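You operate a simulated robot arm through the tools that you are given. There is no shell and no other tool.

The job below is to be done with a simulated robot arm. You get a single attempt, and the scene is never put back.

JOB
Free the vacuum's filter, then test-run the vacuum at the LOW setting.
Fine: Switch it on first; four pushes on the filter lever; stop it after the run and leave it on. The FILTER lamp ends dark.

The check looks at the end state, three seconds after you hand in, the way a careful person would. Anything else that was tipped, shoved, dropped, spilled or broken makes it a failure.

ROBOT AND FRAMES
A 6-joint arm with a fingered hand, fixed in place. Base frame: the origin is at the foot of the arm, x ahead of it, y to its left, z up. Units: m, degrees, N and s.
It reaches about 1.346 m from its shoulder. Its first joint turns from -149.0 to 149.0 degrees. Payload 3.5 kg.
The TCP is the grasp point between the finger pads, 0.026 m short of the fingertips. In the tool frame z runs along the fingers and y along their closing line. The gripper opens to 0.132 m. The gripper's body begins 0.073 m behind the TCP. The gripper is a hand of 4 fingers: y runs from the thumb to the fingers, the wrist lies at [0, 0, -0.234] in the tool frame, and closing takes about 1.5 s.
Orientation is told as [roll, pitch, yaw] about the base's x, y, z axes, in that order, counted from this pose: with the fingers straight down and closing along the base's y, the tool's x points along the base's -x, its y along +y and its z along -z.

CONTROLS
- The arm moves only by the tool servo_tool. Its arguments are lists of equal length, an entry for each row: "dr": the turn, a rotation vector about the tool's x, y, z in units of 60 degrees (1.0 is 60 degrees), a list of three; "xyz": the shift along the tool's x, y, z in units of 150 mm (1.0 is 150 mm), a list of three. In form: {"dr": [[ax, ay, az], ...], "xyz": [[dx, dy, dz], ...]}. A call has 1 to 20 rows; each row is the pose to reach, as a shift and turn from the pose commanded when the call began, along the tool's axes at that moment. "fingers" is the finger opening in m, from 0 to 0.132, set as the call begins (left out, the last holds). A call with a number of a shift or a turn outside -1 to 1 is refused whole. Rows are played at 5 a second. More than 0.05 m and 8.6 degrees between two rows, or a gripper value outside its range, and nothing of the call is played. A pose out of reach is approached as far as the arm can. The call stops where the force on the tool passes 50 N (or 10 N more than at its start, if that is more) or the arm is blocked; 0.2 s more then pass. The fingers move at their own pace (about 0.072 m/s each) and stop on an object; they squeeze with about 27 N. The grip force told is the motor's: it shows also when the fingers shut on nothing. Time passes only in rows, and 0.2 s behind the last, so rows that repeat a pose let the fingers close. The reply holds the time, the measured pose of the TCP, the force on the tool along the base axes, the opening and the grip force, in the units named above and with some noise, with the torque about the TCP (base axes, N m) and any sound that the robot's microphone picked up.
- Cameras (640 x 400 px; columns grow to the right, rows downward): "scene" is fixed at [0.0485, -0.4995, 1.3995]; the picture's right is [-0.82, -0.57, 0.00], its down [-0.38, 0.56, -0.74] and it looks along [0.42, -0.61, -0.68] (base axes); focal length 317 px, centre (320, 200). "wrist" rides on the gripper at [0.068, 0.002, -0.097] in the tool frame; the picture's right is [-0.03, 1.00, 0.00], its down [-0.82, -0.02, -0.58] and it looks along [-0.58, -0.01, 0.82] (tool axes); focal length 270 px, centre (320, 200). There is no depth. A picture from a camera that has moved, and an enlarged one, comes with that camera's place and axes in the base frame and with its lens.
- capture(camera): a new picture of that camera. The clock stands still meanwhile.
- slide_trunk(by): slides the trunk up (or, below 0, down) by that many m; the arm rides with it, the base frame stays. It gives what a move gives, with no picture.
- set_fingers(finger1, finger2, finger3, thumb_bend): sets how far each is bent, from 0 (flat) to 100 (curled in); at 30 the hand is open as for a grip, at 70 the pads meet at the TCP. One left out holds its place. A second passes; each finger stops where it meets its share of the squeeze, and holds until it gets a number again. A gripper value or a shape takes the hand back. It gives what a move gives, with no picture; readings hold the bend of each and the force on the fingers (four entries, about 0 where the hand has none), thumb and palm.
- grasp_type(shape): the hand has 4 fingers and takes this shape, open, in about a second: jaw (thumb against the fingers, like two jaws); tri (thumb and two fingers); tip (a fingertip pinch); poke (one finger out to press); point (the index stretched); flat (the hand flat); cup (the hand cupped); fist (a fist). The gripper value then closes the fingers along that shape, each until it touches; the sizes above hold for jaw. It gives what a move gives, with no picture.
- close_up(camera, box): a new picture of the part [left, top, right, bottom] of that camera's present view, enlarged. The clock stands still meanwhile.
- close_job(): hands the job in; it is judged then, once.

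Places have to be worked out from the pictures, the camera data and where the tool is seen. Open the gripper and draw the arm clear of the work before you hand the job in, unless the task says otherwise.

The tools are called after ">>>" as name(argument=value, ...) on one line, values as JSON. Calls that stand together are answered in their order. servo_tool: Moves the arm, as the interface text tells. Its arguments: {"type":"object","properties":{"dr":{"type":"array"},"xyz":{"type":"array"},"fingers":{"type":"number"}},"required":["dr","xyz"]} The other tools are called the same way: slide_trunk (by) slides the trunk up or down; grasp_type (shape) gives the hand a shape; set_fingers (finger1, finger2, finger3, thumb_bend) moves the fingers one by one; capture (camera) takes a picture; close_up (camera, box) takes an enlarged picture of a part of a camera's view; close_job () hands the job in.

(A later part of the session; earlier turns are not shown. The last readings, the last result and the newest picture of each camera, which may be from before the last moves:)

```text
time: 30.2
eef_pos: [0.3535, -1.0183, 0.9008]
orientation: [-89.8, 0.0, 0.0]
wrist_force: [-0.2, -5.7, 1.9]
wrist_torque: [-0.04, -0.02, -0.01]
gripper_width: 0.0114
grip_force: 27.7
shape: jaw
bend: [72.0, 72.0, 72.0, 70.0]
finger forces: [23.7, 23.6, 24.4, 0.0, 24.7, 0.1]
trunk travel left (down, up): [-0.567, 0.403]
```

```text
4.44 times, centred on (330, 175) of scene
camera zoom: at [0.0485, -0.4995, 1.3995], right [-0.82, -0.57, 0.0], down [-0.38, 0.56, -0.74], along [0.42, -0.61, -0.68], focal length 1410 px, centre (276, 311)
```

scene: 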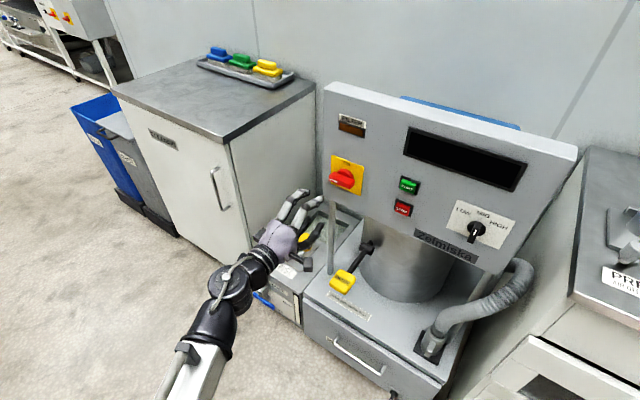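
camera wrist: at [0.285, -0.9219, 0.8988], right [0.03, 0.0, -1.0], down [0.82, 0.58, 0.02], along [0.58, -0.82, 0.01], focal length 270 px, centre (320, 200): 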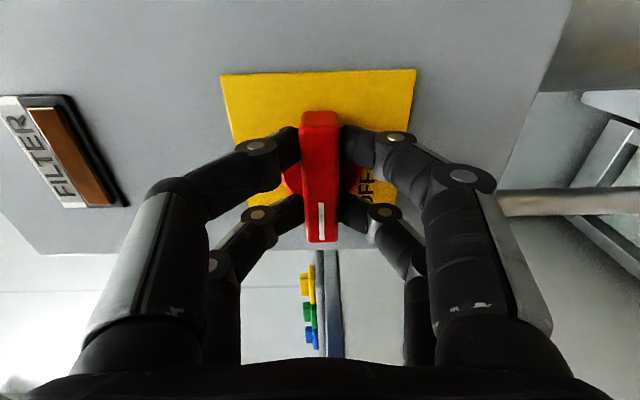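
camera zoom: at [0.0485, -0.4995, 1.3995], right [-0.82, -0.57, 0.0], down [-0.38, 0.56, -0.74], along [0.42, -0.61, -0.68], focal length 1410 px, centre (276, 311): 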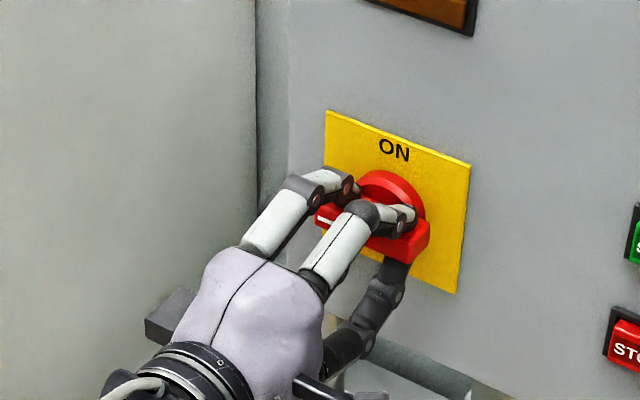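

All four digits hold the bar. I turn the hand clockwise (+z of the tool) 60° first.

>>> servo_tool(dr=[[0, 0, 0.083], [0, 0, 0.167], [0, 0, 0.25], [0, 0, 0.333], [0, 0, 0.417], [0, 0, 0.5], [0, 0, 0.583], [0, 0, 0.667], [0, 0, 0.75], [0, 0, 0.833], [0, 0, 0.917], [0, 0, 1.0]], xyz=[[0, 0, 0], [0, 0, 0], [0, 0, 0], [0, 0, 0], [0, 0, 0], [0, 0, 0], [0, 0, 0], [0, 0, 0], [0, 0, 0], [0, 0, 0], [0, 0, 0], [0, 0, 0]])

>>> close_up(camera="scene", box=[270, 100, 450, 220])

>>> capture(camera="wrist")

```text
time: 32.8
eef_pos: [0.354, -1.0203, 0.9004]
orientation: [-89.3, -60.1, -0.5]
wrist_force: [1.4, 11.5, -14.5]
wrist_torque: [0.25, 0.03, 0.09]
gripper_width: 0.0111
grip_force: 26.5
shape: jaw
bend: [72.0, 72.0, 72.0, 70.0]
finger forces: [28.8, 28.4, 24.7, 0.0, 24.7, 0.0]
trunk travel left (down, up): [-0.567, 0.403]
```

```text
3.33 times, centred on (360, 160) of scene
camera zoom: at [0.0485, -0.4995, 1.3995], right [-0.82, -0.57, 0.0], down [-0.38, 0.56, -0.74], along [0.42, -0.61, -0.68], focal length 1058 px, centre (187, 333)
```

zoom: 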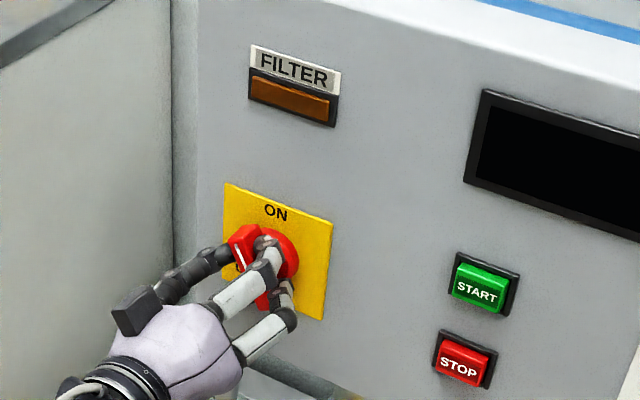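

```text
taken
camera wrist: at [0.3209, -0.9223, 0.8396], right [0.88, 0.0, -0.48], down [0.39, 0.57, 0.72], along [0.28, -0.82, 0.5], focal length 270 px, centre (320, 200)
```

wrist: 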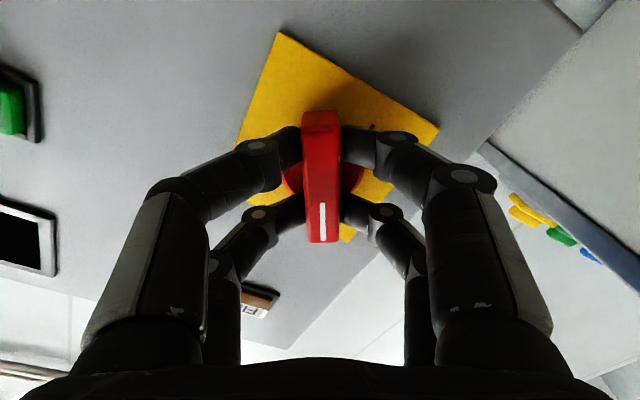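

The bar turns with the hand. I turn the remaining 30°.

>>> servo_tool(dr=[[0, 0, 0.083], [0, 0, 0.167], [0, 0, 0.25], [0, 0, 0.333], [0, 0, 0.417], [0, 0, 0.5], [0, 0, 0.5], [0, 0, 0.5]], xyz=[[0, 0, 0], [0, 0, 0], [0, 0, 0], [0, 0, 0], [0, 0, 0], [0, 0, 0], [0, 0, 0], [0, 0, 0]])

>>> close_up(camera="scene", box=[270, 100, 450, 220])

>>> capture(camera="wrist")

```text
time: 34.6
eef_pos: [0.3535, -1.0208, 0.9005]
orientation: [0.0, -89.7, -89.8]
wrist_force: [4.3, 19.8, -22.8]
wrist_torque: [0.37, 0.09, 0.1]
gripper_width: 0.0112
grip_force: 26.9
shape: jaw
bend: [72.0, 72.0, 72.0, 71.0]
finger forces: [28.6, 28.8, 26.3, 0.1, 26.9, 0.0]
trunk travel left (down, up): [-0.567, 0.403]
```

```text
3.33 times, centred on (360, 160) of scene
camera zoom: at [0.0485, -0.4995, 1.3995], right [-0.82, -0.57, 0.0], down [-0.38, 0.56, -0.74], along [0.42, -0.61, -0.68], focal length 1058 px, centre (187, 333)
```

zoom: 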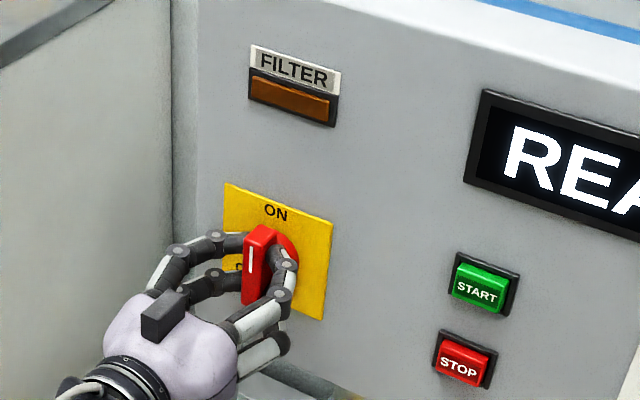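

```text
taken
camera wrist: at [0.3559, -0.9226, 0.8311], right [1.0, 0.0, 0.03], down [-0.02, 0.57, 0.82], along [-0.01, -0.82, 0.57], focal length 270 px, centre (320, 200)
```

wrist: 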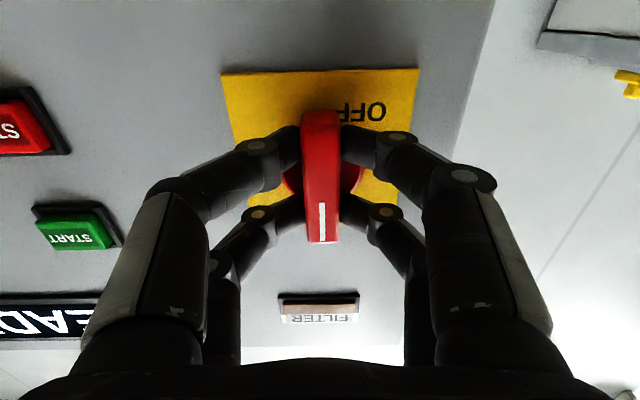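

The display lights up ("REA…"), so the switch is ON. I open the fingers and then back away.

>>> servo_tool(dr=[[0, 0, 0], [0, 0, 0], [0, 0, 0], [0, 0, 0], [0, 0, 0]], xyz=[[0, 0, 0], [0, 0, 0], [0, 0, 0], [0, 0, 0], [0, 0, 0]], fingers=0.065)

>>> servo_tool(dr=[[0, 0, 0], [0, 0, 0], [0, 0, 0], [0, 0, 0], [0, 0, 0]], xyz=[[0, 0, -0.2], [0, 0, -0.4], [0, 0, -0.6], [0, 0, -0.8], [0, 0, -1.0]])

>>> capture(camera="scene")

>>> capture(camera="wrist")

>>> close_up(camera="scene", box=[310, 80, 580, 250])

```text
time: 35.8
eef_pos: [0.3525, -1.0195, 0.9012]
orientation: [2.1, -89.7, -92.2]
wrist_force: [0.0, -0.8, -1.1]
wrist_torque: [-0.01, 0.02, -0.01]
gripper_width: 0.0642
grip_force: 0.1
shape: jaw
bend: [73.0, 73.0, 73.0, 70.0]
finger forces: [0.1, 0.0, 0.1, 0.0, 0.1, 0.0]
trunk travel left (down, up): [-0.567, 0.403]
```

```text
time: 37.0
eef_pos: [0.3535, -0.8704, 0.9012]
orientation: [1.3, -89.8, -91.4]
wrist_force: [-0.4, -0.5, 0.1]
wrist_torque: [-0.01, 0.01, 0.0]
gripper_width: 0.0644
grip_force: 0.2
shape: jaw
bend: [73.0, 73.0, 73.0, 70.0]
finger forces: [0.0, 0.1, 0.0, 0.1, 0.0, 0.0]
trunk travel left (down, up): [-0.567, 0.403]
```

```text
taken
```

scene: 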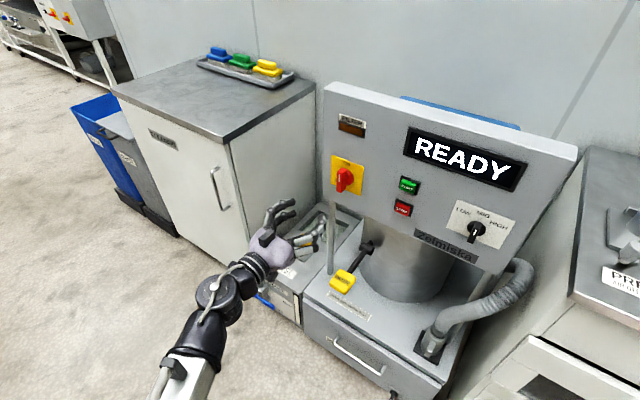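

```text
taken
camera wrist: at [0.3549, -0.7733, 0.8324], right [1.0, 0.0, 0.03], down [-0.02, 0.57, 0.82], along [-0.01, -0.82, 0.57], focal length 270 px, centre (320, 200)
```

wrist: 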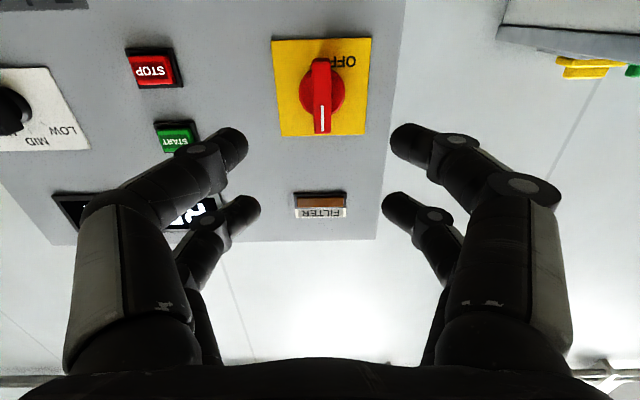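

```text
2.35 times, centred on (445, 165) of scene
camera zoom: at [0.0485, -0.4995, 1.3995], right [-0.82, -0.57, 0.0], down [-0.38, 0.56, -0.74], along [0.42, -0.61, -0.68], focal length 747 px, centre (26, 282)
```

zoom: 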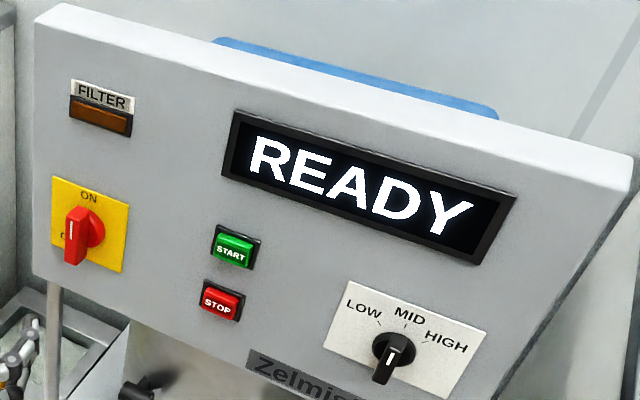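

READY is shown and the FILTER lamp is dark; the lever hub is near (0.289, −1.10, 0.607) with the paddle top near (0.288, −0.957, 0.608), so it swings downwards. I lower the trunk 0.2 m, then close the fingers and move to x = 0.288, with tips over the paddle still 5 cm above it.

>>> slide_trunk(by=-0.2)

>>> servo_tool(dr=[[0, 0, 0], [0, 0, 0], [0, 0, 0], [0, 0, 0], [0, 0, 0], [0, 0, 0], [0, 0, 0], [0, 0, 0]], xyz=[[0, -0.11, 0], [0, -0.22, 0], [0, -0.33, 0], [0, -0.437, 0], [0, -0.437, 0], [0, -0.437, 0], [0, -0.437, 0], [0, -0.437, 0]], fingers=0.0)

>>> capture(camera="scene")

>>> capture(camera="wrist")

```text
time: 39.2
eef_pos: [0.3527, -0.8715, 0.7011]
orientation: [3.4, -89.7, -93.3]
wrist_force: [-0.3, 0.5, 0.1]
wrist_torque: [0.0, 0.01, 0.03]
gripper_width: 0.0644
grip_force: 0.0
shape: jaw
bend: [73.0, 73.0, 73.0, 70.0]
finger forces: [0.0, 0.0, 0.0, 0.1, 0.0, 0.0]
trunk travel left (down, up): [-0.367, 0.603]
```

```text
time: 41.0
eef_pos: [0.2872, -0.8706, 0.7007]
orientation: [3.4, -89.8, -93.4]
wrist_force: [-0.6, 0.0, 0.3]
wrist_torque: [0.01, -0.03, 0.03]
gripper_width: 0.0
grip_force: 27.1
shape: jaw
bend: [62.0, 63.0, 63.0, 70.0]
finger forces: [0.1, 0.0, 0.0, 0.0, 0.1, 0.0]
trunk travel left (down, up): [-0.367, 0.603]
```

```text
taken
```

scene: 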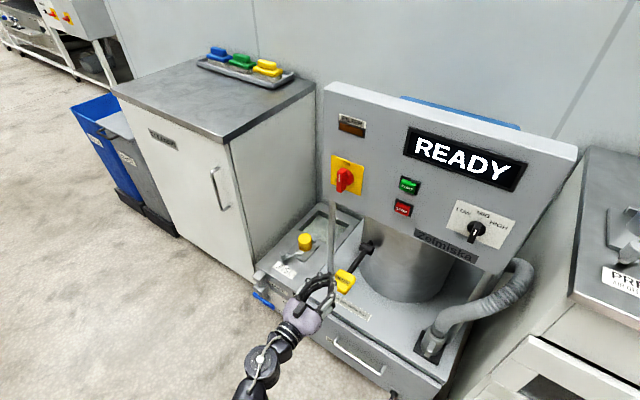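

```text
taken
camera wrist: at [0.2895, -0.7733, 0.6324], right [1.0, 0.0, 0.03], down [-0.02, 0.57, 0.82], along [-0.01, -0.82, 0.57], focal length 270 px, centre (320, 200)
```

wrist: 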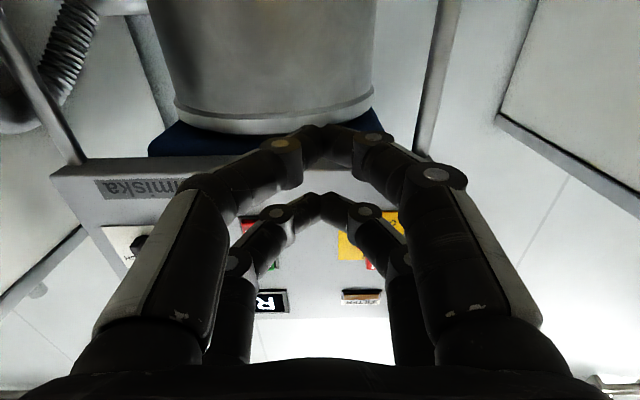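

I advance 0.065 m so the tips are above the paddle, then check from the scene camera.

>>> servo_tool(dr=[[0, 0, 0], [0, 0, 0], [0, 0, 0]], xyz=[[0, 0, 0.15], [0, 0, 0.3], [0, 0, 0.436]])

>>> close_up(camera="scene", box=[260, 210, 440, 330])

```text
time: 41.8
eef_pos: [0.2881, -0.9348, 0.7015]
orientation: [4.5, -89.7, -94.7]
wrist_force: [-0.5, 0.2, 0.8]
wrist_torque: [-0.01, -0.02, 0.0]
gripper_width: 0.0001
grip_force: 27.0
shape: jaw
bend: [62.0, 63.0, 63.0, 70.0]
finger forces: [0.1, 0.1, 0.1, 0.0, 0.0, 0.0]
trunk travel left (down, up): [-0.367, 0.603]
```

```text
3.33 times, centred on (350, 270) of scene
camera zoom: at [0.0485, -0.4995, 1.3995], right [-0.82, -0.57, 0.0], down [-0.38, 0.56, -0.74], along [0.42, -0.61, -0.68], focal length 1058 px, centre (220, -33)
```

zoom: 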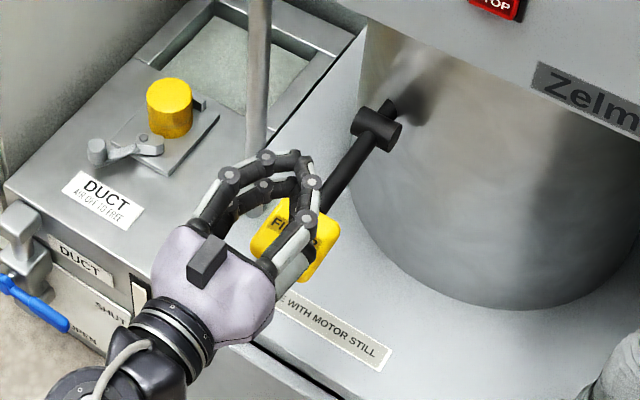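

Tips are right above the paddle. I start the first push by pitching the hand down to 20° (contact expected near 13°).

>>> servo_tool(dr=[[0, 0.0833, 0], [0, 0.1667, 0], [0, 0.2083, 0], [0, 0.25, 0], [0, 0.2917, 0], [0, 0.3333, 0]], xyz=[[0.136, 0, 0.012], [0.271, 0, 0.025], [0.338, 0, 0.032], [0.404, 0, 0.039], [0.469, 0, 0.047], [0.534, 0, 0.054]])

>>> close_up(camera="scene", box=[260, 210, 440, 330])

```text
time: 43.2
eef_pos: [0.2895, -0.9431, 0.6213]
orientation: [0.1, -69.6, -90.2]
wrist_force: [-0.2, -1.7, 3.8]
wrist_torque: [-0.05, 0.02, -0.01]
gripper_width: 0.0001
grip_force: 26.5
shape: jaw
bend: [62.0, 63.0, 63.0, 70.0]
finger forces: [0.0, 0.0, 0.1, 0.0, 0.0, 0.1]
trunk travel left (down, up): [-0.367, 0.603]
```

```text
3.33 times, centred on (350, 270) of scene
camera zoom: at [0.0485, -0.4995, 1.3995], right [-0.82, -0.57, 0.0], down [-0.38, 0.56, -0.74], along [0.42, -0.61, -0.68], focal length 1058 px, centre (220, -33)
```

zoom: 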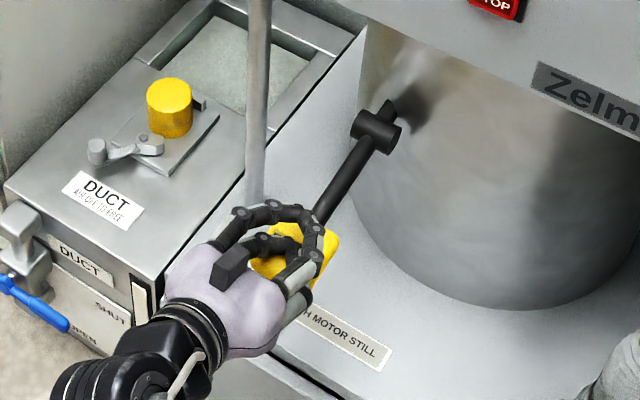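

Contact is made (about 4 N, lever starting down). I keep pushing down to 30° pitch.

>>> servo_tool(dr=[[0, 0.042, 0], [0, 0.0833, 0], [0, 0.125, 0], [0, 0.1667, 0]], xyz=[[0.057, 0, 0.029], [0.113, 0, 0.058], [0.167, 0, 0.086], [0.221, 0, 0.115]])

>>> close_up(camera="scene", box=[260, 210, 440, 330])

```text
time: 44.2
eef_pos: [0.2877, -0.9488, 0.5841]
orientation: [0.0, -59.7, -90.1]
wrist_force: [-0.5, -0.3, 4.9]
wrist_torque: [-0.06, -0.03, -0.01]
gripper_width: 0.0
grip_force: 27.2
shape: jaw
bend: [62.0, 63.0, 63.0, 70.0]
finger forces: [0.0, 0.1, 0.0, 0.0, 0.0, 0.0]
trunk travel left (down, up): [-0.367, 0.603]
```

```text
3.33 times, centred on (350, 270) of scene
camera zoom: at [0.0485, -0.4995, 1.3995], right [-0.82, -0.57, 0.0], down [-0.38, 0.56, -0.74], along [0.42, -0.61, -0.68], focal length 1058 px, centre (220, -33)
```

zoom: 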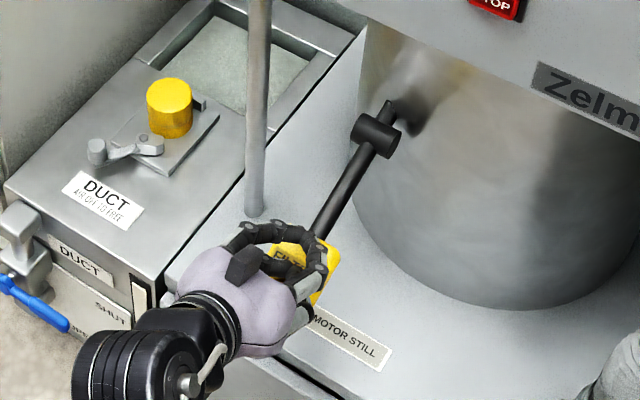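

The lever moves with ~5 N and no stop yet. I push further to 35°, also shifting the tips a bit towards the hub so they stay on the paddle.

>>> servo_tool(dr=[[0, 0.042, 0], [0, 0.0833, 0], [0, 0.0833, 0]], xyz=[[0.029, 0, 0.065], [0.057, 0, 0.13], [0.057, 0, 0.13]])

>>> close_up(camera="scene", box=[260, 210, 440, 330])

>>> capture(camera="scene")

```text
time: 44.7
eef_pos: [0.29, -0.9549, 0.5779]
orientation: [0.1, -56.7, -89.6]
wrist_force: [-1.0, 16.5, 41.5]
wrist_torque: [0.15, 0.05, -0.05]
gripper_width: 0.0
grip_force: 27.0
shape: jaw
bend: [69.0, 63.0, 63.0, 70.0]
finger forces: [0.0, 0.1, 0.0, 0.1, 0.1, 0.0]
trunk travel left (down, up): [-0.367, 0.603]
stopped in row 2: the force on the tool passed its limit at 57 N (the readings are from after the stop); the commanded pose is now the measured one
```

```text
3.33 times, centred on (350, 270) of scene
camera zoom: at [0.0485, -0.4995, 1.3995], right [-0.82, -0.57, 0.0], down [-0.38, 0.56, -0.74], along [0.42, -0.61, -0.68], focal length 1058 px, centre (220, -33)
```

zoom: 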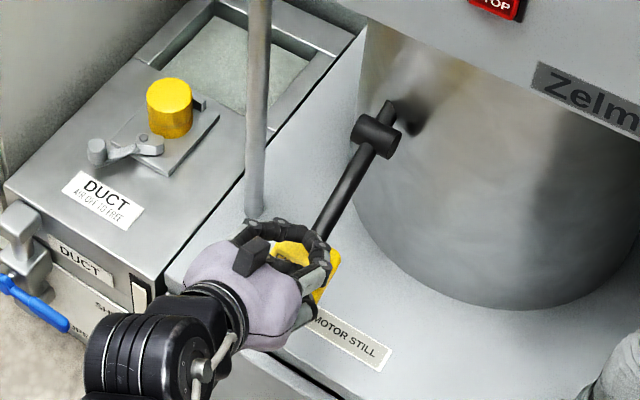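

```text
taken
```

scene: 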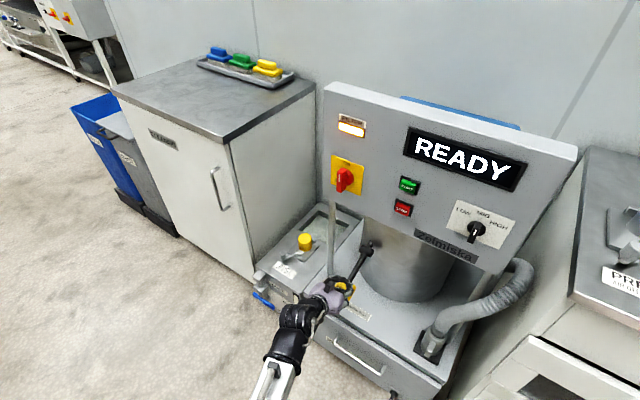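

The lever hit its stop (41 N), and the FILTER lamp is now lit. I release fully by pitching the hand back up to 5° and check the lamp.

>>> servo_tool(dr=[[0, -0.119, 0], [0, -0.238, 0], [0, -0.355, 0], [0, -0.472, 0], [0, -0.472, 0]], xyz=[[-0.105, 0, -0.118], [-0.223, 0, -0.236], [-0.362, 0, -0.355], [-0.513, 0, -0.473], [-0.513, 0, -0.473]])

>>> capture(camera="scene")

>>> close_up(camera="scene", box=[260, 210, 440, 330])

```text
time: 45.9
eef_pos: [0.288, -0.9416, 0.6785]
orientation: [0.7, -84.4, -90.3]
wrist_force: [-0.2, 0.1, -0.2]
wrist_torque: [0.0, 0.02, 0.01]
gripper_width: 0.0
grip_force: 26.5
shape: jaw
bend: [66.0, 63.0, 63.0, 70.0]
finger forces: [0.1, 0.1, 0.1, 0.0, 0.0, 0.1]
out of reach, approached as far as the arm can: row 2, 3, 4, 5
trunk travel left (down, up): [-0.367, 0.603]
```

```text
taken
```

scene: 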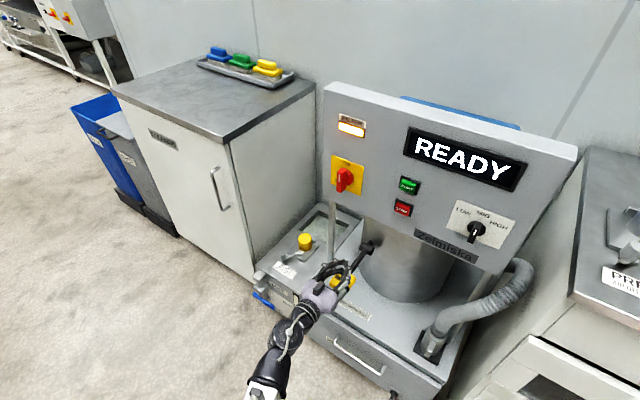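

```text
3.33 times, centred on (350, 270) of scene
camera zoom: at [0.0485, -0.4995, 1.3995], right [-0.82, -0.57, 0.0], down [-0.38, 0.56, -0.74], along [0.42, -0.61, -0.68], focal length 1058 px, centre (220, -33)
```

zoom: 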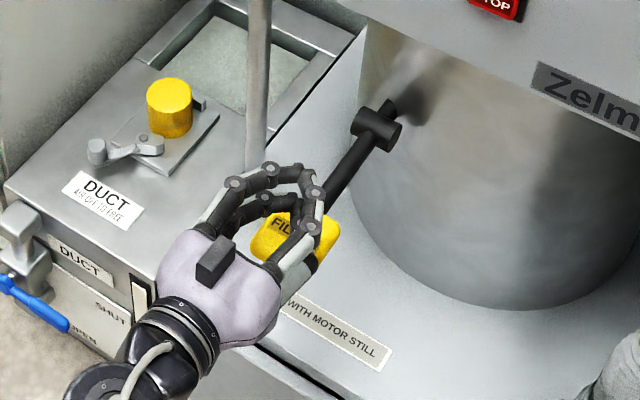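

The lever came back up; the lamp stays lit after push 1, presumably until the fourth. I make push 2 down to the stop.

>>> servo_tool(dr=[[0, 0.123, 0], [0, 0.24, 0], [0, 0.34, 0], [0, 0.423, 0], [0, 0.457, 0], [0, 0.457, 0]], xyz=[[0.197, 0, 0.039], [0.375, 0, 0.078], [0.523, 0, 0.111], [0.639, 0, 0.159], [0.683, 0, 0.184], [0.683, 0, 0.184]])

>>> capture(camera="scene")

```text
time: 47.3
eef_pos: [0.2891, -0.9579, 0.5794]
orientation: [0.3, -57.4, -89.9]
wrist_force: [2.0, 8.3, 36.5]
wrist_torque: [-0.12, -0.17, 0.02]
gripper_width: 0.0
grip_force: 27.4
shape: jaw
bend: [67.0, 63.0, 63.0, 70.0]
finger forces: [0.0, 0.0, 0.0, 0.1, 0.1, 0.0]
trunk travel left (down, up): [-0.367, 0.603]
```

```text
taken
```

scene: 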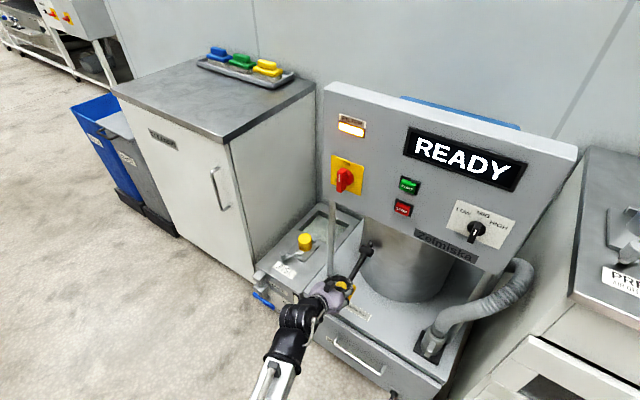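

Push 2 reached the stop (36 N), lamp still lit. I release along the reverse path.

>>> servo_tool(dr=[[0, -0.034, 0], [0, -0.117, 0], [0, -0.217, 0], [0, -0.334, 0], [0, -0.457, 0], [0, -0.457, 0], [0, -0.457, 0]], xyz=[[-0.0276, 0, -0.0424], [-0.1084, 0, -0.1384], [-0.2246, 0, -0.2358], [-0.3648, 0, -0.3524], [-0.5217, 0, -0.4777], [-0.5217, 0, -0.4777], [-0.5217, 0, -0.4777]])

>>> capture(camera="scene")

>>> close_up(camera="scene", box=[260, 210, 440, 330])

```text
time: 48.9
eef_pos: [0.2891, -0.9404, 0.6804]
orientation: [0.7, -84.5, -90.4]
wrist_force: [1.2, 0.2, 0.4]
wrist_torque: [0.03, -0.02, 0.0]
gripper_width: 0.0
grip_force: 26.7
shape: jaw
bend: [66.0, 63.0, 63.0, 70.0]
finger forces: [0.1, 0.0, 0.1, 0.0, 0.0, 0.0]
trunk travel left (down, up): [-0.367, 0.603]
```

```text
taken
```

scene: 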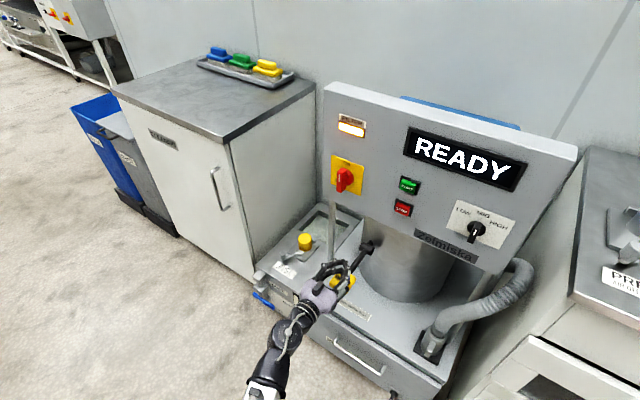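

```text
3.33 times, centred on (350, 270) of scene
camera zoom: at [0.0485, -0.4995, 1.3995], right [-0.82, -0.57, 0.0], down [-0.38, 0.56, -0.74], along [0.42, -0.61, -0.68], focal length 1058 px, centre (220, -33)
```

zoom: 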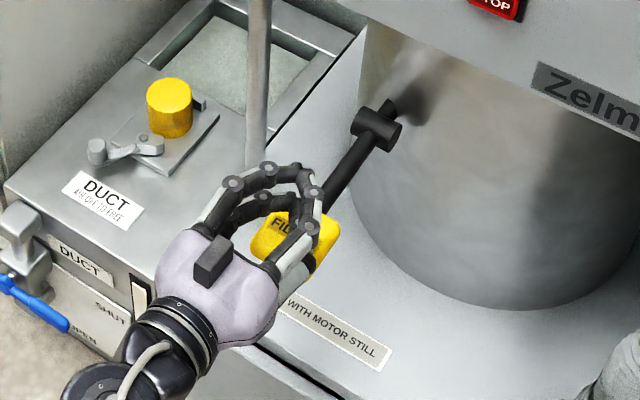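

The lever is back at rest and the lamp still lit after two pushes. Push 3 with the same motion.

>>> servo_tool(dr=[[0, 0.123, 0], [0, 0.24, 0], [0, 0.34, 0], [0, 0.423, 0], [0, 0.457, 0], [0, 0.457, 0]], xyz=[[0.197, 0, 0.039], [0.375, 0, 0.078], [0.523, 0, 0.111], [0.639, 0, 0.159], [0.683, 0, 0.184], [0.683, 0, 0.184]])

>>> capture(camera="scene")

```text
time: 50.3
eef_pos: [0.2875, -0.9568, 0.5784]
orientation: [0.2, -57.3, -89.9]
wrist_force: [1.3, 8.5, 36.3]
wrist_torque: [-0.1, -0.14, 0.06]
gripper_width: 0.0
grip_force: 27.3
shape: jaw
bend: [67.0, 63.0, 63.0, 70.0]
finger forces: [0.1, 0.0, 0.1, 0.0, 0.0, 0.0]
trunk travel left (down, up): [-0.367, 0.603]
```

```text
taken
```

scene: 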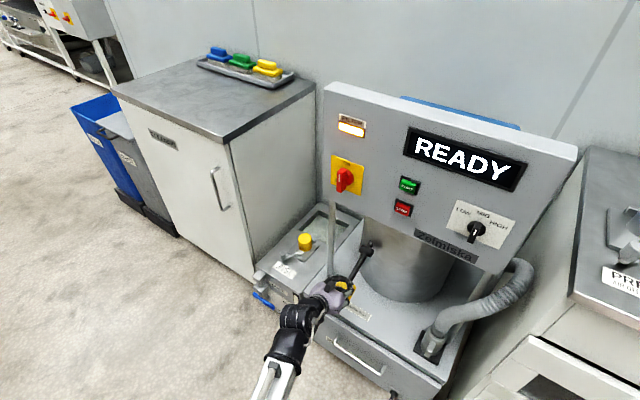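

Push 3 reached the stop, lamp still lit. I release again.

>>> servo_tool(dr=[[0, -0.034, 0], [0, -0.117, 0], [0, -0.217, 0], [0, -0.334, 0], [0, -0.457, 0], [0, -0.457, 0], [0, -0.457, 0]], xyz=[[-0.0276, 0, -0.0424], [-0.1084, 0, -0.1384], [-0.2246, 0, -0.2358], [-0.3648, 0, -0.3524], [-0.5217, 0, -0.4777], [-0.5217, 0, -0.4777], [-0.5217, 0, -0.4777]])

>>> capture(camera="scene")

```text
time: 51.9
eef_pos: [0.2901, -0.9404, 0.6802]
orientation: [0.6, -84.5, -90.5]
wrist_force: [0.0, -0.3, -0.6]
wrist_torque: [-0.01, -0.02, 0.0]
gripper_width: 0.0
grip_force: 27.1
shape: jaw
bend: [66.0, 63.0, 63.0, 70.0]
finger forces: [0.0, 0.0, 0.0, 0.0, 0.1, 0.0]
trunk travel left (down, up): [-0.367, 0.603]
```

```text
taken
```

scene: 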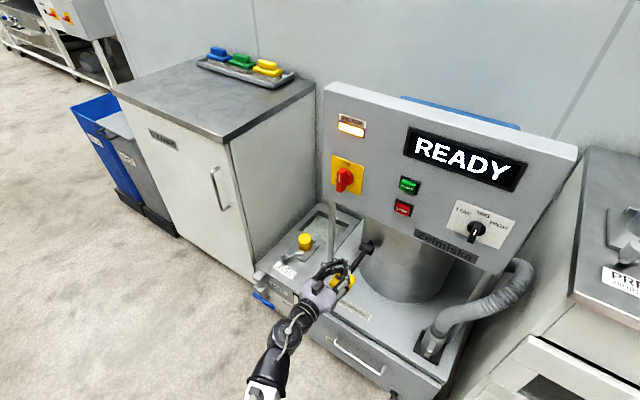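

Three pushes done and the lamp is still lit with the lever at rest. Push 4 with the same motion.

>>> servo_tool(dr=[[0, 0.123, 0], [0, 0.24, 0], [0, 0.34, 0], [0, 0.423, 0], [0, 0.457, 0], [0, 0.457, 0]], xyz=[[0.197, 0, 0.039], [0.375, 0, 0.078], [0.523, 0, 0.111], [0.639, 0, 0.159], [0.683, 0, 0.184], [0.683, 0, 0.184]])

>>> capture(camera="scene")

```text
time: 53.3
eef_pos: [0.2884, -0.9564, 0.5789]
orientation: [0.3, -57.4, -89.9]
wrist_force: [1.1, 6.9, 36.5]
wrist_torque: [-0.15, -0.11, 0.02]
gripper_width: 0.0
grip_force: 27.1
shape: jaw
bend: [67.0, 63.0, 63.0, 70.0]
finger forces: [0.0, 0.1, 0.0, 0.0, 0.1, 0.0]
trunk travel left (down, up): [-0.367, 0.603]
```

```text
taken
```

scene: 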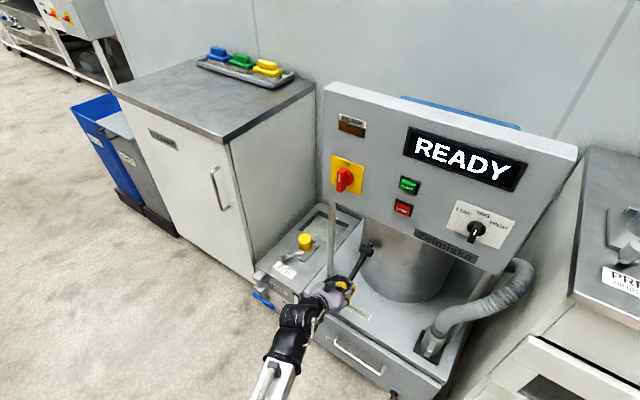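

The lamp went dark on the fourth push. I release the lever with the same reverse path.

>>> servo_tool(dr=[[0, -0.034, 0], [0, -0.117, 0], [0, -0.217, 0], [0, -0.334, 0], [0, -0.457, 0], [0, -0.457, 0], [0, -0.457, 0]], xyz=[[-0.0276, 0, -0.0424], [-0.1084, 0, -0.1384], [-0.2246, 0, -0.2358], [-0.3648, 0, -0.3524], [-0.5217, 0, -0.4777], [-0.5217, 0, -0.4777], [-0.5217, 0, -0.4777]])

>>> capture(camera="scene")

```text
time: 54.9
eef_pos: [0.2872, -0.9409, 0.6787]
orientation: [0.7, -84.5, -90.3]
wrist_force: [0.1, -0.6, 0.1]
wrist_torque: [-0.02, -0.03, 0.0]
gripper_width: 0.0002
grip_force: 26.3
shape: jaw
bend: [66.0, 63.0, 63.0, 70.0]
finger forces: [0.1, 0.0, 0.0, 0.1, 0.0, 0.0]
trunk travel left (down, up): [-0.367, 0.603]
```

```text
taken
```

scene: 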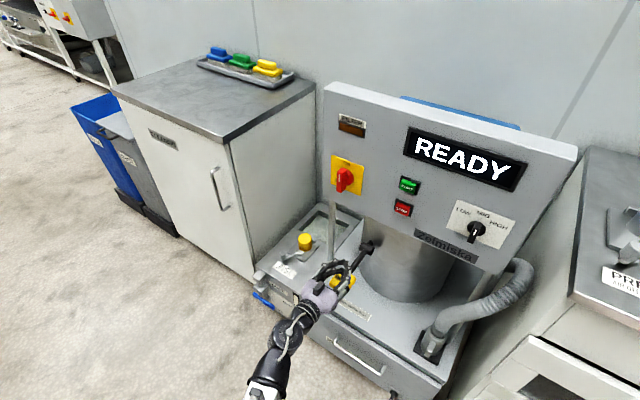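

Lever at rest and lamp dark. I back off 0.1 m while levelling the hand, then raise the trunk to the selector height.

>>> servo_tool(dr=[[0, -0.03, 0], [0, -0.06, 0], [0, -0.0917, 0], [0, -0.0917, 0]], xyz=[[-0.04, 0, -0.17], [-0.07, 0, -0.34], [-0.085, 0, -0.51], [-0.085, 0, -0.678]])

>>> slide_trunk(by=0.208)

```text
time: 55.9
eef_pos: [0.2873, -0.8398, 0.7021]
orientation: [113.2, -89.9, 157.0]
wrist_force: [0.1, -0.3, 0.1]
wrist_torque: [-0.02, -0.02, 0.0]
gripper_width: 0.0001
grip_force: 27.0
shape: jaw
bend: [66.0, 63.0, 63.0, 70.0]
finger forces: [0.1, 0.0, 0.1, 0.1, 0.0, 0.0]
trunk travel left (down, up): [-0.367, 0.603]
```

```text
time: 58.2
eef_pos: [0.2879, -0.8405, 0.9105]
orientation: [87.7, -90.0, -177.4]
wrist_force: [0.1, 0.1, 0.3]
wrist_torque: [-0.06, 0.01, -0.01]
gripper_width: 0.0001
grip_force: 27.6
shape: jaw
bend: [66.0, 63.0, 63.0, 70.0]
finger forces: [0.0, 0.0, 0.0, 0.0, 0.1, 0.0]
trunk travel left (down, up): [-0.575, 0.395]
```

The hand is level at z = 0.91. I move along −x to the selector (x ≈ 0.036) in two calls, opening the fingers to 0.065.

>>> servo_tool(dr=[[0, 0, 0], [0, 0, 0], [0, 0, 0], [0, 0, 0], [0, 0, 0]], xyz=[[0, -0.2, 0], [0, -0.4, 0], [0, -0.6, 0], [0, -0.8, 0], [0, -1.0, 0]], fingers=0.065)

>>> servo_tool(dr=[[0, 0, 0], [0, 0, 0], [0, 0, 0], [0, 0, 0]], xyz=[[0, -0.2, 0], [0, -0.4, 0], [0, -0.6, 0], [0, -0.68, 0]])

>>> capture(camera="wrist")

>>> capture(camera="scene")

```text
time: 59.4
eef_pos: [0.1378, -0.8409, 0.9098]
orientation: [63.9, -89.9, -153.5]
wrist_force: [-0.9, 0.6, 0.2]
wrist_torque: [-0.02, -0.01, 0.03]
gripper_width: 0.0645
grip_force: 0.1
shape: jaw
bend: [73.0, 73.0, 73.0, 70.0]
finger forces: [0.1, 0.1, 0.0, 0.0, 0.0, 0.1]
trunk travel left (down, up): [-0.575, 0.395]
```

```text
time: 60.4
eef_pos: [0.034, -0.8422, 0.9099]
orientation: [108.8, -89.9, 161.3]
wrist_force: [0.5, -0.2, -0.1]
wrist_torque: [-0.02, -0.02, -0.02]
gripper_width: 0.0645
grip_force: 0.2
shape: jaw
bend: [73.0, 73.0, 73.0, 70.0]
finger forces: [0.0, 0.0, 0.0, 0.0, 0.0, 0.0]
trunk travel left (down, up): [-0.575, 0.395]
```

```text
taken
camera wrist: at [0.0359, -0.7449, 0.8409], right [1.0, 0.0, 0.03], down [-0.02, 0.58, 0.82], along [-0.01, -0.82, 0.58], focal length 270 px, centre (320, 200)
```

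wrist: 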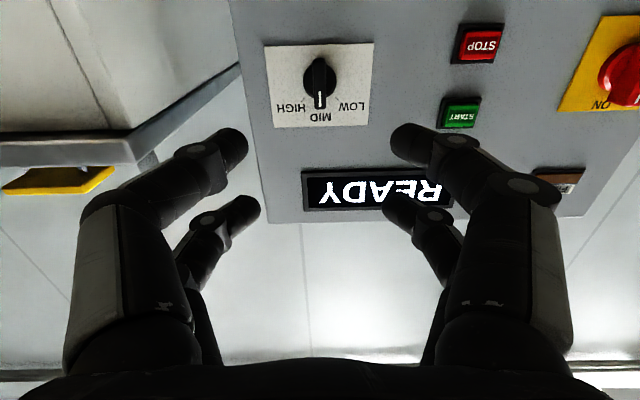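

```text
taken
```

scene: 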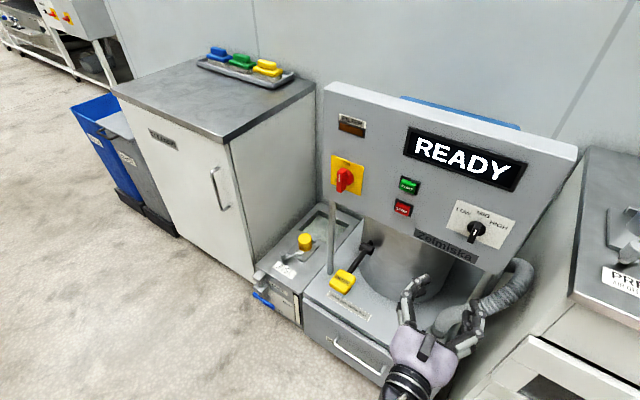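

The selector is straight ahead of the hand. I zoom in on it to fix its axis and the LOW tick angle.

>>> close_up(camera="wrist", box=[250, 30, 390, 140])

```text
3.64 times, centred on (320, 85) of wrist
camera zoom: at [0.0359, -0.7449, 0.8409], right [1.0, 0.0, 0.03], down [-0.02, 0.58, 0.82], along [-0.01, -0.82, 0.58], focal length 983 px, centre (320, 618)
```

zoom: 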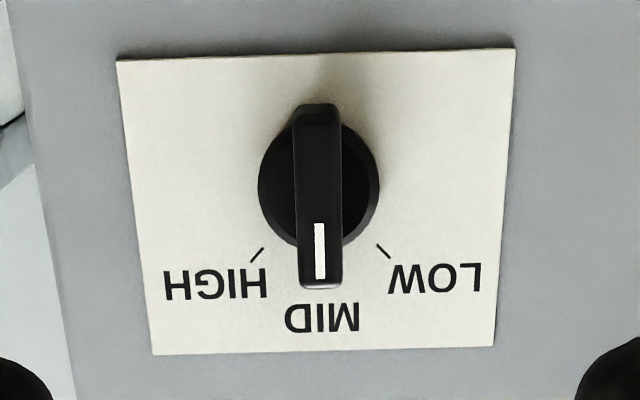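

The bar is 0.012 m thick and centred on the tool axis in x; its axis lies about 7 mm lower than the TCP. LOW is ~45° from MID. I lower the trunk 7 mm and approach 0.15 m.

>>> slide_trunk(by=-0.007)

>>> servo_tool(dr=[[0, 0, 0], [0, 0, 0], [0, 0, 0], [0, 0, 0], [0, 0, 0]], xyz=[[0, 0, 0.2], [0, 0, 0.4], [0, 0, 0.6], [0, 0, 0.8], [0, 0, 0.96]])

>>> capture(camera="wrist")

>>> close_up(camera="scene", box=[400, 160, 560, 280])

```text
time: 60.9
eef_pos: [0.0341, -0.8409, 0.9019]
orientation: [105.9, -90.0, 164.3]
wrist_force: [0.2, 1.1, -0.5]
wrist_torque: [-0.01, 0.03, 0.0]
gripper_width: 0.0647
grip_force: 0.1
shape: jaw
bend: [73.0, 73.0, 73.0, 70.0]
finger forces: [0.0, 0.0, 0.0, 0.1, 0.0, 0.0]
trunk travel left (down, up): [-0.568, 0.402]
```

```text
time: 62.1
eef_pos: [0.0353, -0.986, 0.902]
orientation: [49.4, -89.8, -139.2]
wrist_force: [0.5, -0.7, -0.2]
wrist_torque: [0.02, 0.0, 0.03]
gripper_width: 0.0646
grip_force: 0.0
shape: jaw
bend: [73.0, 73.0, 73.0, 70.0]
finger forces: [0.1, 0.0, 0.0, 0.0, 0.0, 0.0]
trunk travel left (down, up): [-0.568, 0.402]
```

```text
taken
camera wrist: at [0.0376, -0.8883, 0.8338], right [1.0, 0.0, 0.03], down [-0.02, 0.58, 0.82], along [-0.01, -0.82, 0.58], focal length 270 px, centre (320, 200)
```

wrist: 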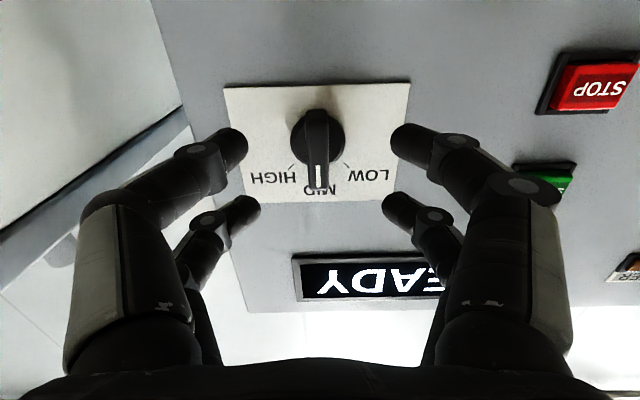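

```text
3.33 times, centred on (480, 220) of scene
camera zoom: at [0.0485, -0.4995, 1.3995], right [-0.82, -0.57, 0.0], down [-0.38, 0.56, -0.74], along [0.42, -0.61, -0.68], focal length 1058 px, centre (-213, 133)
```

zoom: 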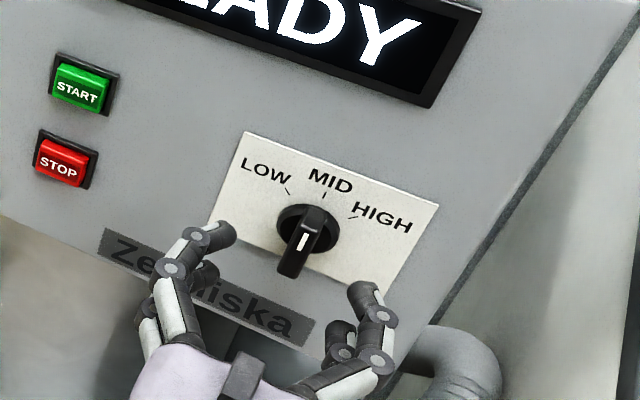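

Alignment is good (within ~3 mm). I advance 0.033 m and then close on the bar.

>>> servo_tool(dr=[[0, 0, 0], [0, 0, 0], [0, 0, 0]], xyz=[[0.005, 0, 0.1], [0.013, 0, 0.18], [0.013, 0, 0.225]])

>>> servo_tool(dr=[[0, 0, 0], [0, 0, 0], [0, 0, 0], [0, 0, 0], [0, 0, 0], [0, 0, 0]], xyz=[[0, 0, 0], [0, 0, 0], [0, 0, 0], [0, 0, 0], [0, 0, 0], [0, 0, 0]], fingers=0.0)

>>> capture(camera="wrist")

>>> close_up(camera="scene", box=[400, 160, 560, 280])

```text
time: 62.9
eef_pos: [0.036, -1.0192, 0.9012]
orientation: [30.6, -89.9, -120.4]
wrist_force: [0.3, -0.4, 0.1]
wrist_torque: [0.01, 0.0, 0.02]
gripper_width: 0.0645
grip_force: 0.1
shape: jaw
bend: [73.0, 73.0, 73.0, 70.0]
finger forces: [0.0, 0.0, 0.0, 0.1, 0.0, 0.0]
trunk travel left (down, up): [-0.568, 0.402]
```

```text
time: 64.3
eef_pos: [0.0359, -1.0199, 0.9017]
orientation: [23.9, -89.9, -113.7]
wrist_force: [-1.3, -7.4, 2.6]
wrist_torque: [-0.08, 0.03, 0.0]
gripper_width: 0.0089
grip_force: 27.2
shape: jaw
bend: [71.0, 71.0, 72.0, 70.0]
finger forces: [23.5, 23.4, 23.9, 0.0, 24.1, 0.1]
trunk travel left (down, up): [-0.568, 0.402]
```

```text
taken
camera wrist: at [0.0379, -0.9226, 0.8335], right [1.0, 0.0, 0.03], down [-0.02, 0.58, 0.82], along [-0.01, -0.82, 0.58], focal length 270 px, centre (320, 200)
```

wrist: 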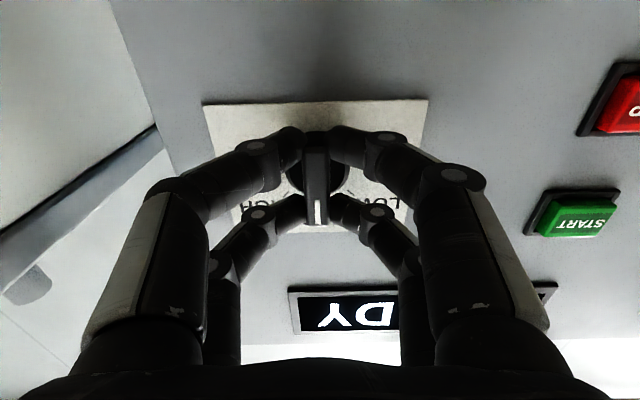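

```text
3.33 times, centred on (480, 220) of scene
camera zoom: at [0.0485, -0.4995, 1.3995], right [-0.82, -0.57, 0.0], down [-0.38, 0.56, -0.74], along [0.42, -0.61, -0.68], focal length 1058 px, centre (-213, 133)
```

zoom: 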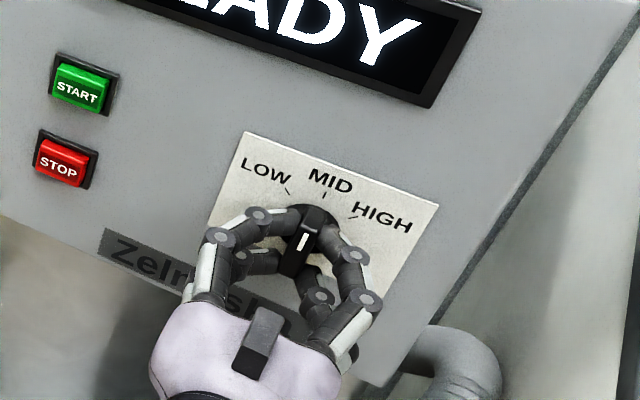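

The bar is held. I turn the hand counter-clockwise (−z of the tool) by 45° towards LOW.

>>> servo_tool(dr=[[0, 0, -0.0833], [0, 0, -0.1667], [0, 0, -0.25], [0, 0, -0.3333], [0, 0, -0.4167], [0, 0, -0.5], [0, 0, -0.5833], [0, 0, -0.6667], [0, 0, -0.75], [0, 0, -0.75]], xyz=[[0, 0, 0], [0, 0, 0], [0, 0, 0], [0, 0, 0], [0, 0, 0], [0, 0, 0], [0, 0, 0], [0, 0, 0], [0, 0, 0], [0, 0, 0]])

>>> capture(camera="wrist")

>>> close_up(camera="scene", box=[400, 160, 560, 280])

```text
time: 66.5
eef_pos: [0.0338, -1.0208, 0.9015]
orientation: [-89.8, -45.0, 0.0]
wrist_force: [-10.6, 0.1, -0.9]
wrist_torque: [-0.01, -0.02, -0.22]
gripper_width: 0.0084
grip_force: 27.8
shape: jaw
bend: [71.0, 71.0, 72.0, 70.0]
finger forces: [23.8, 23.5, 26.6, 0.0, 27.0, 0.0]
trunk travel left (down, up): [-0.568, 0.402]
```

```text
taken
camera wrist: at [-0.0129, -0.923, 0.8523], right [0.72, 0.0, -0.69], down [0.56, 0.58, 0.59], along [0.4, -0.82, 0.42], focal length 270 px, centre (320, 200)
```

wrist: 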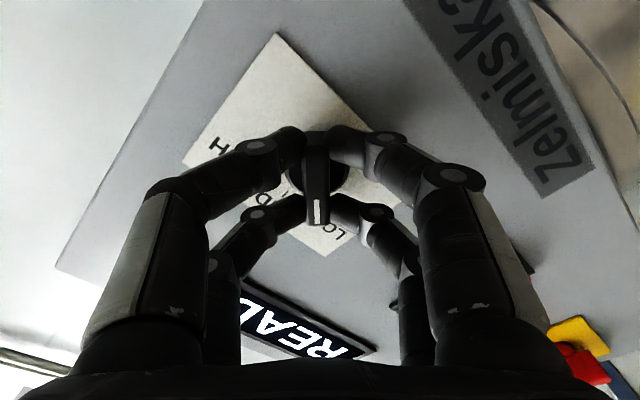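

```text
3.33 times, centred on (480, 220) of scene
camera zoom: at [0.0485, -0.4995, 1.3995], right [-0.82, -0.57, 0.0], down [-0.38, 0.56, -0.74], along [0.42, -0.61, -0.68], focal length 1058 px, centre (-213, 133)
```

zoom: 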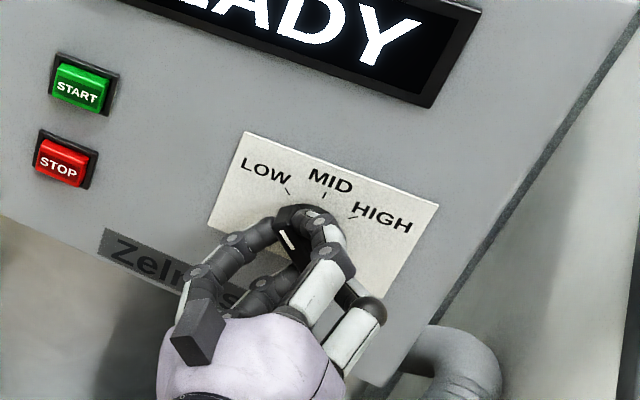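

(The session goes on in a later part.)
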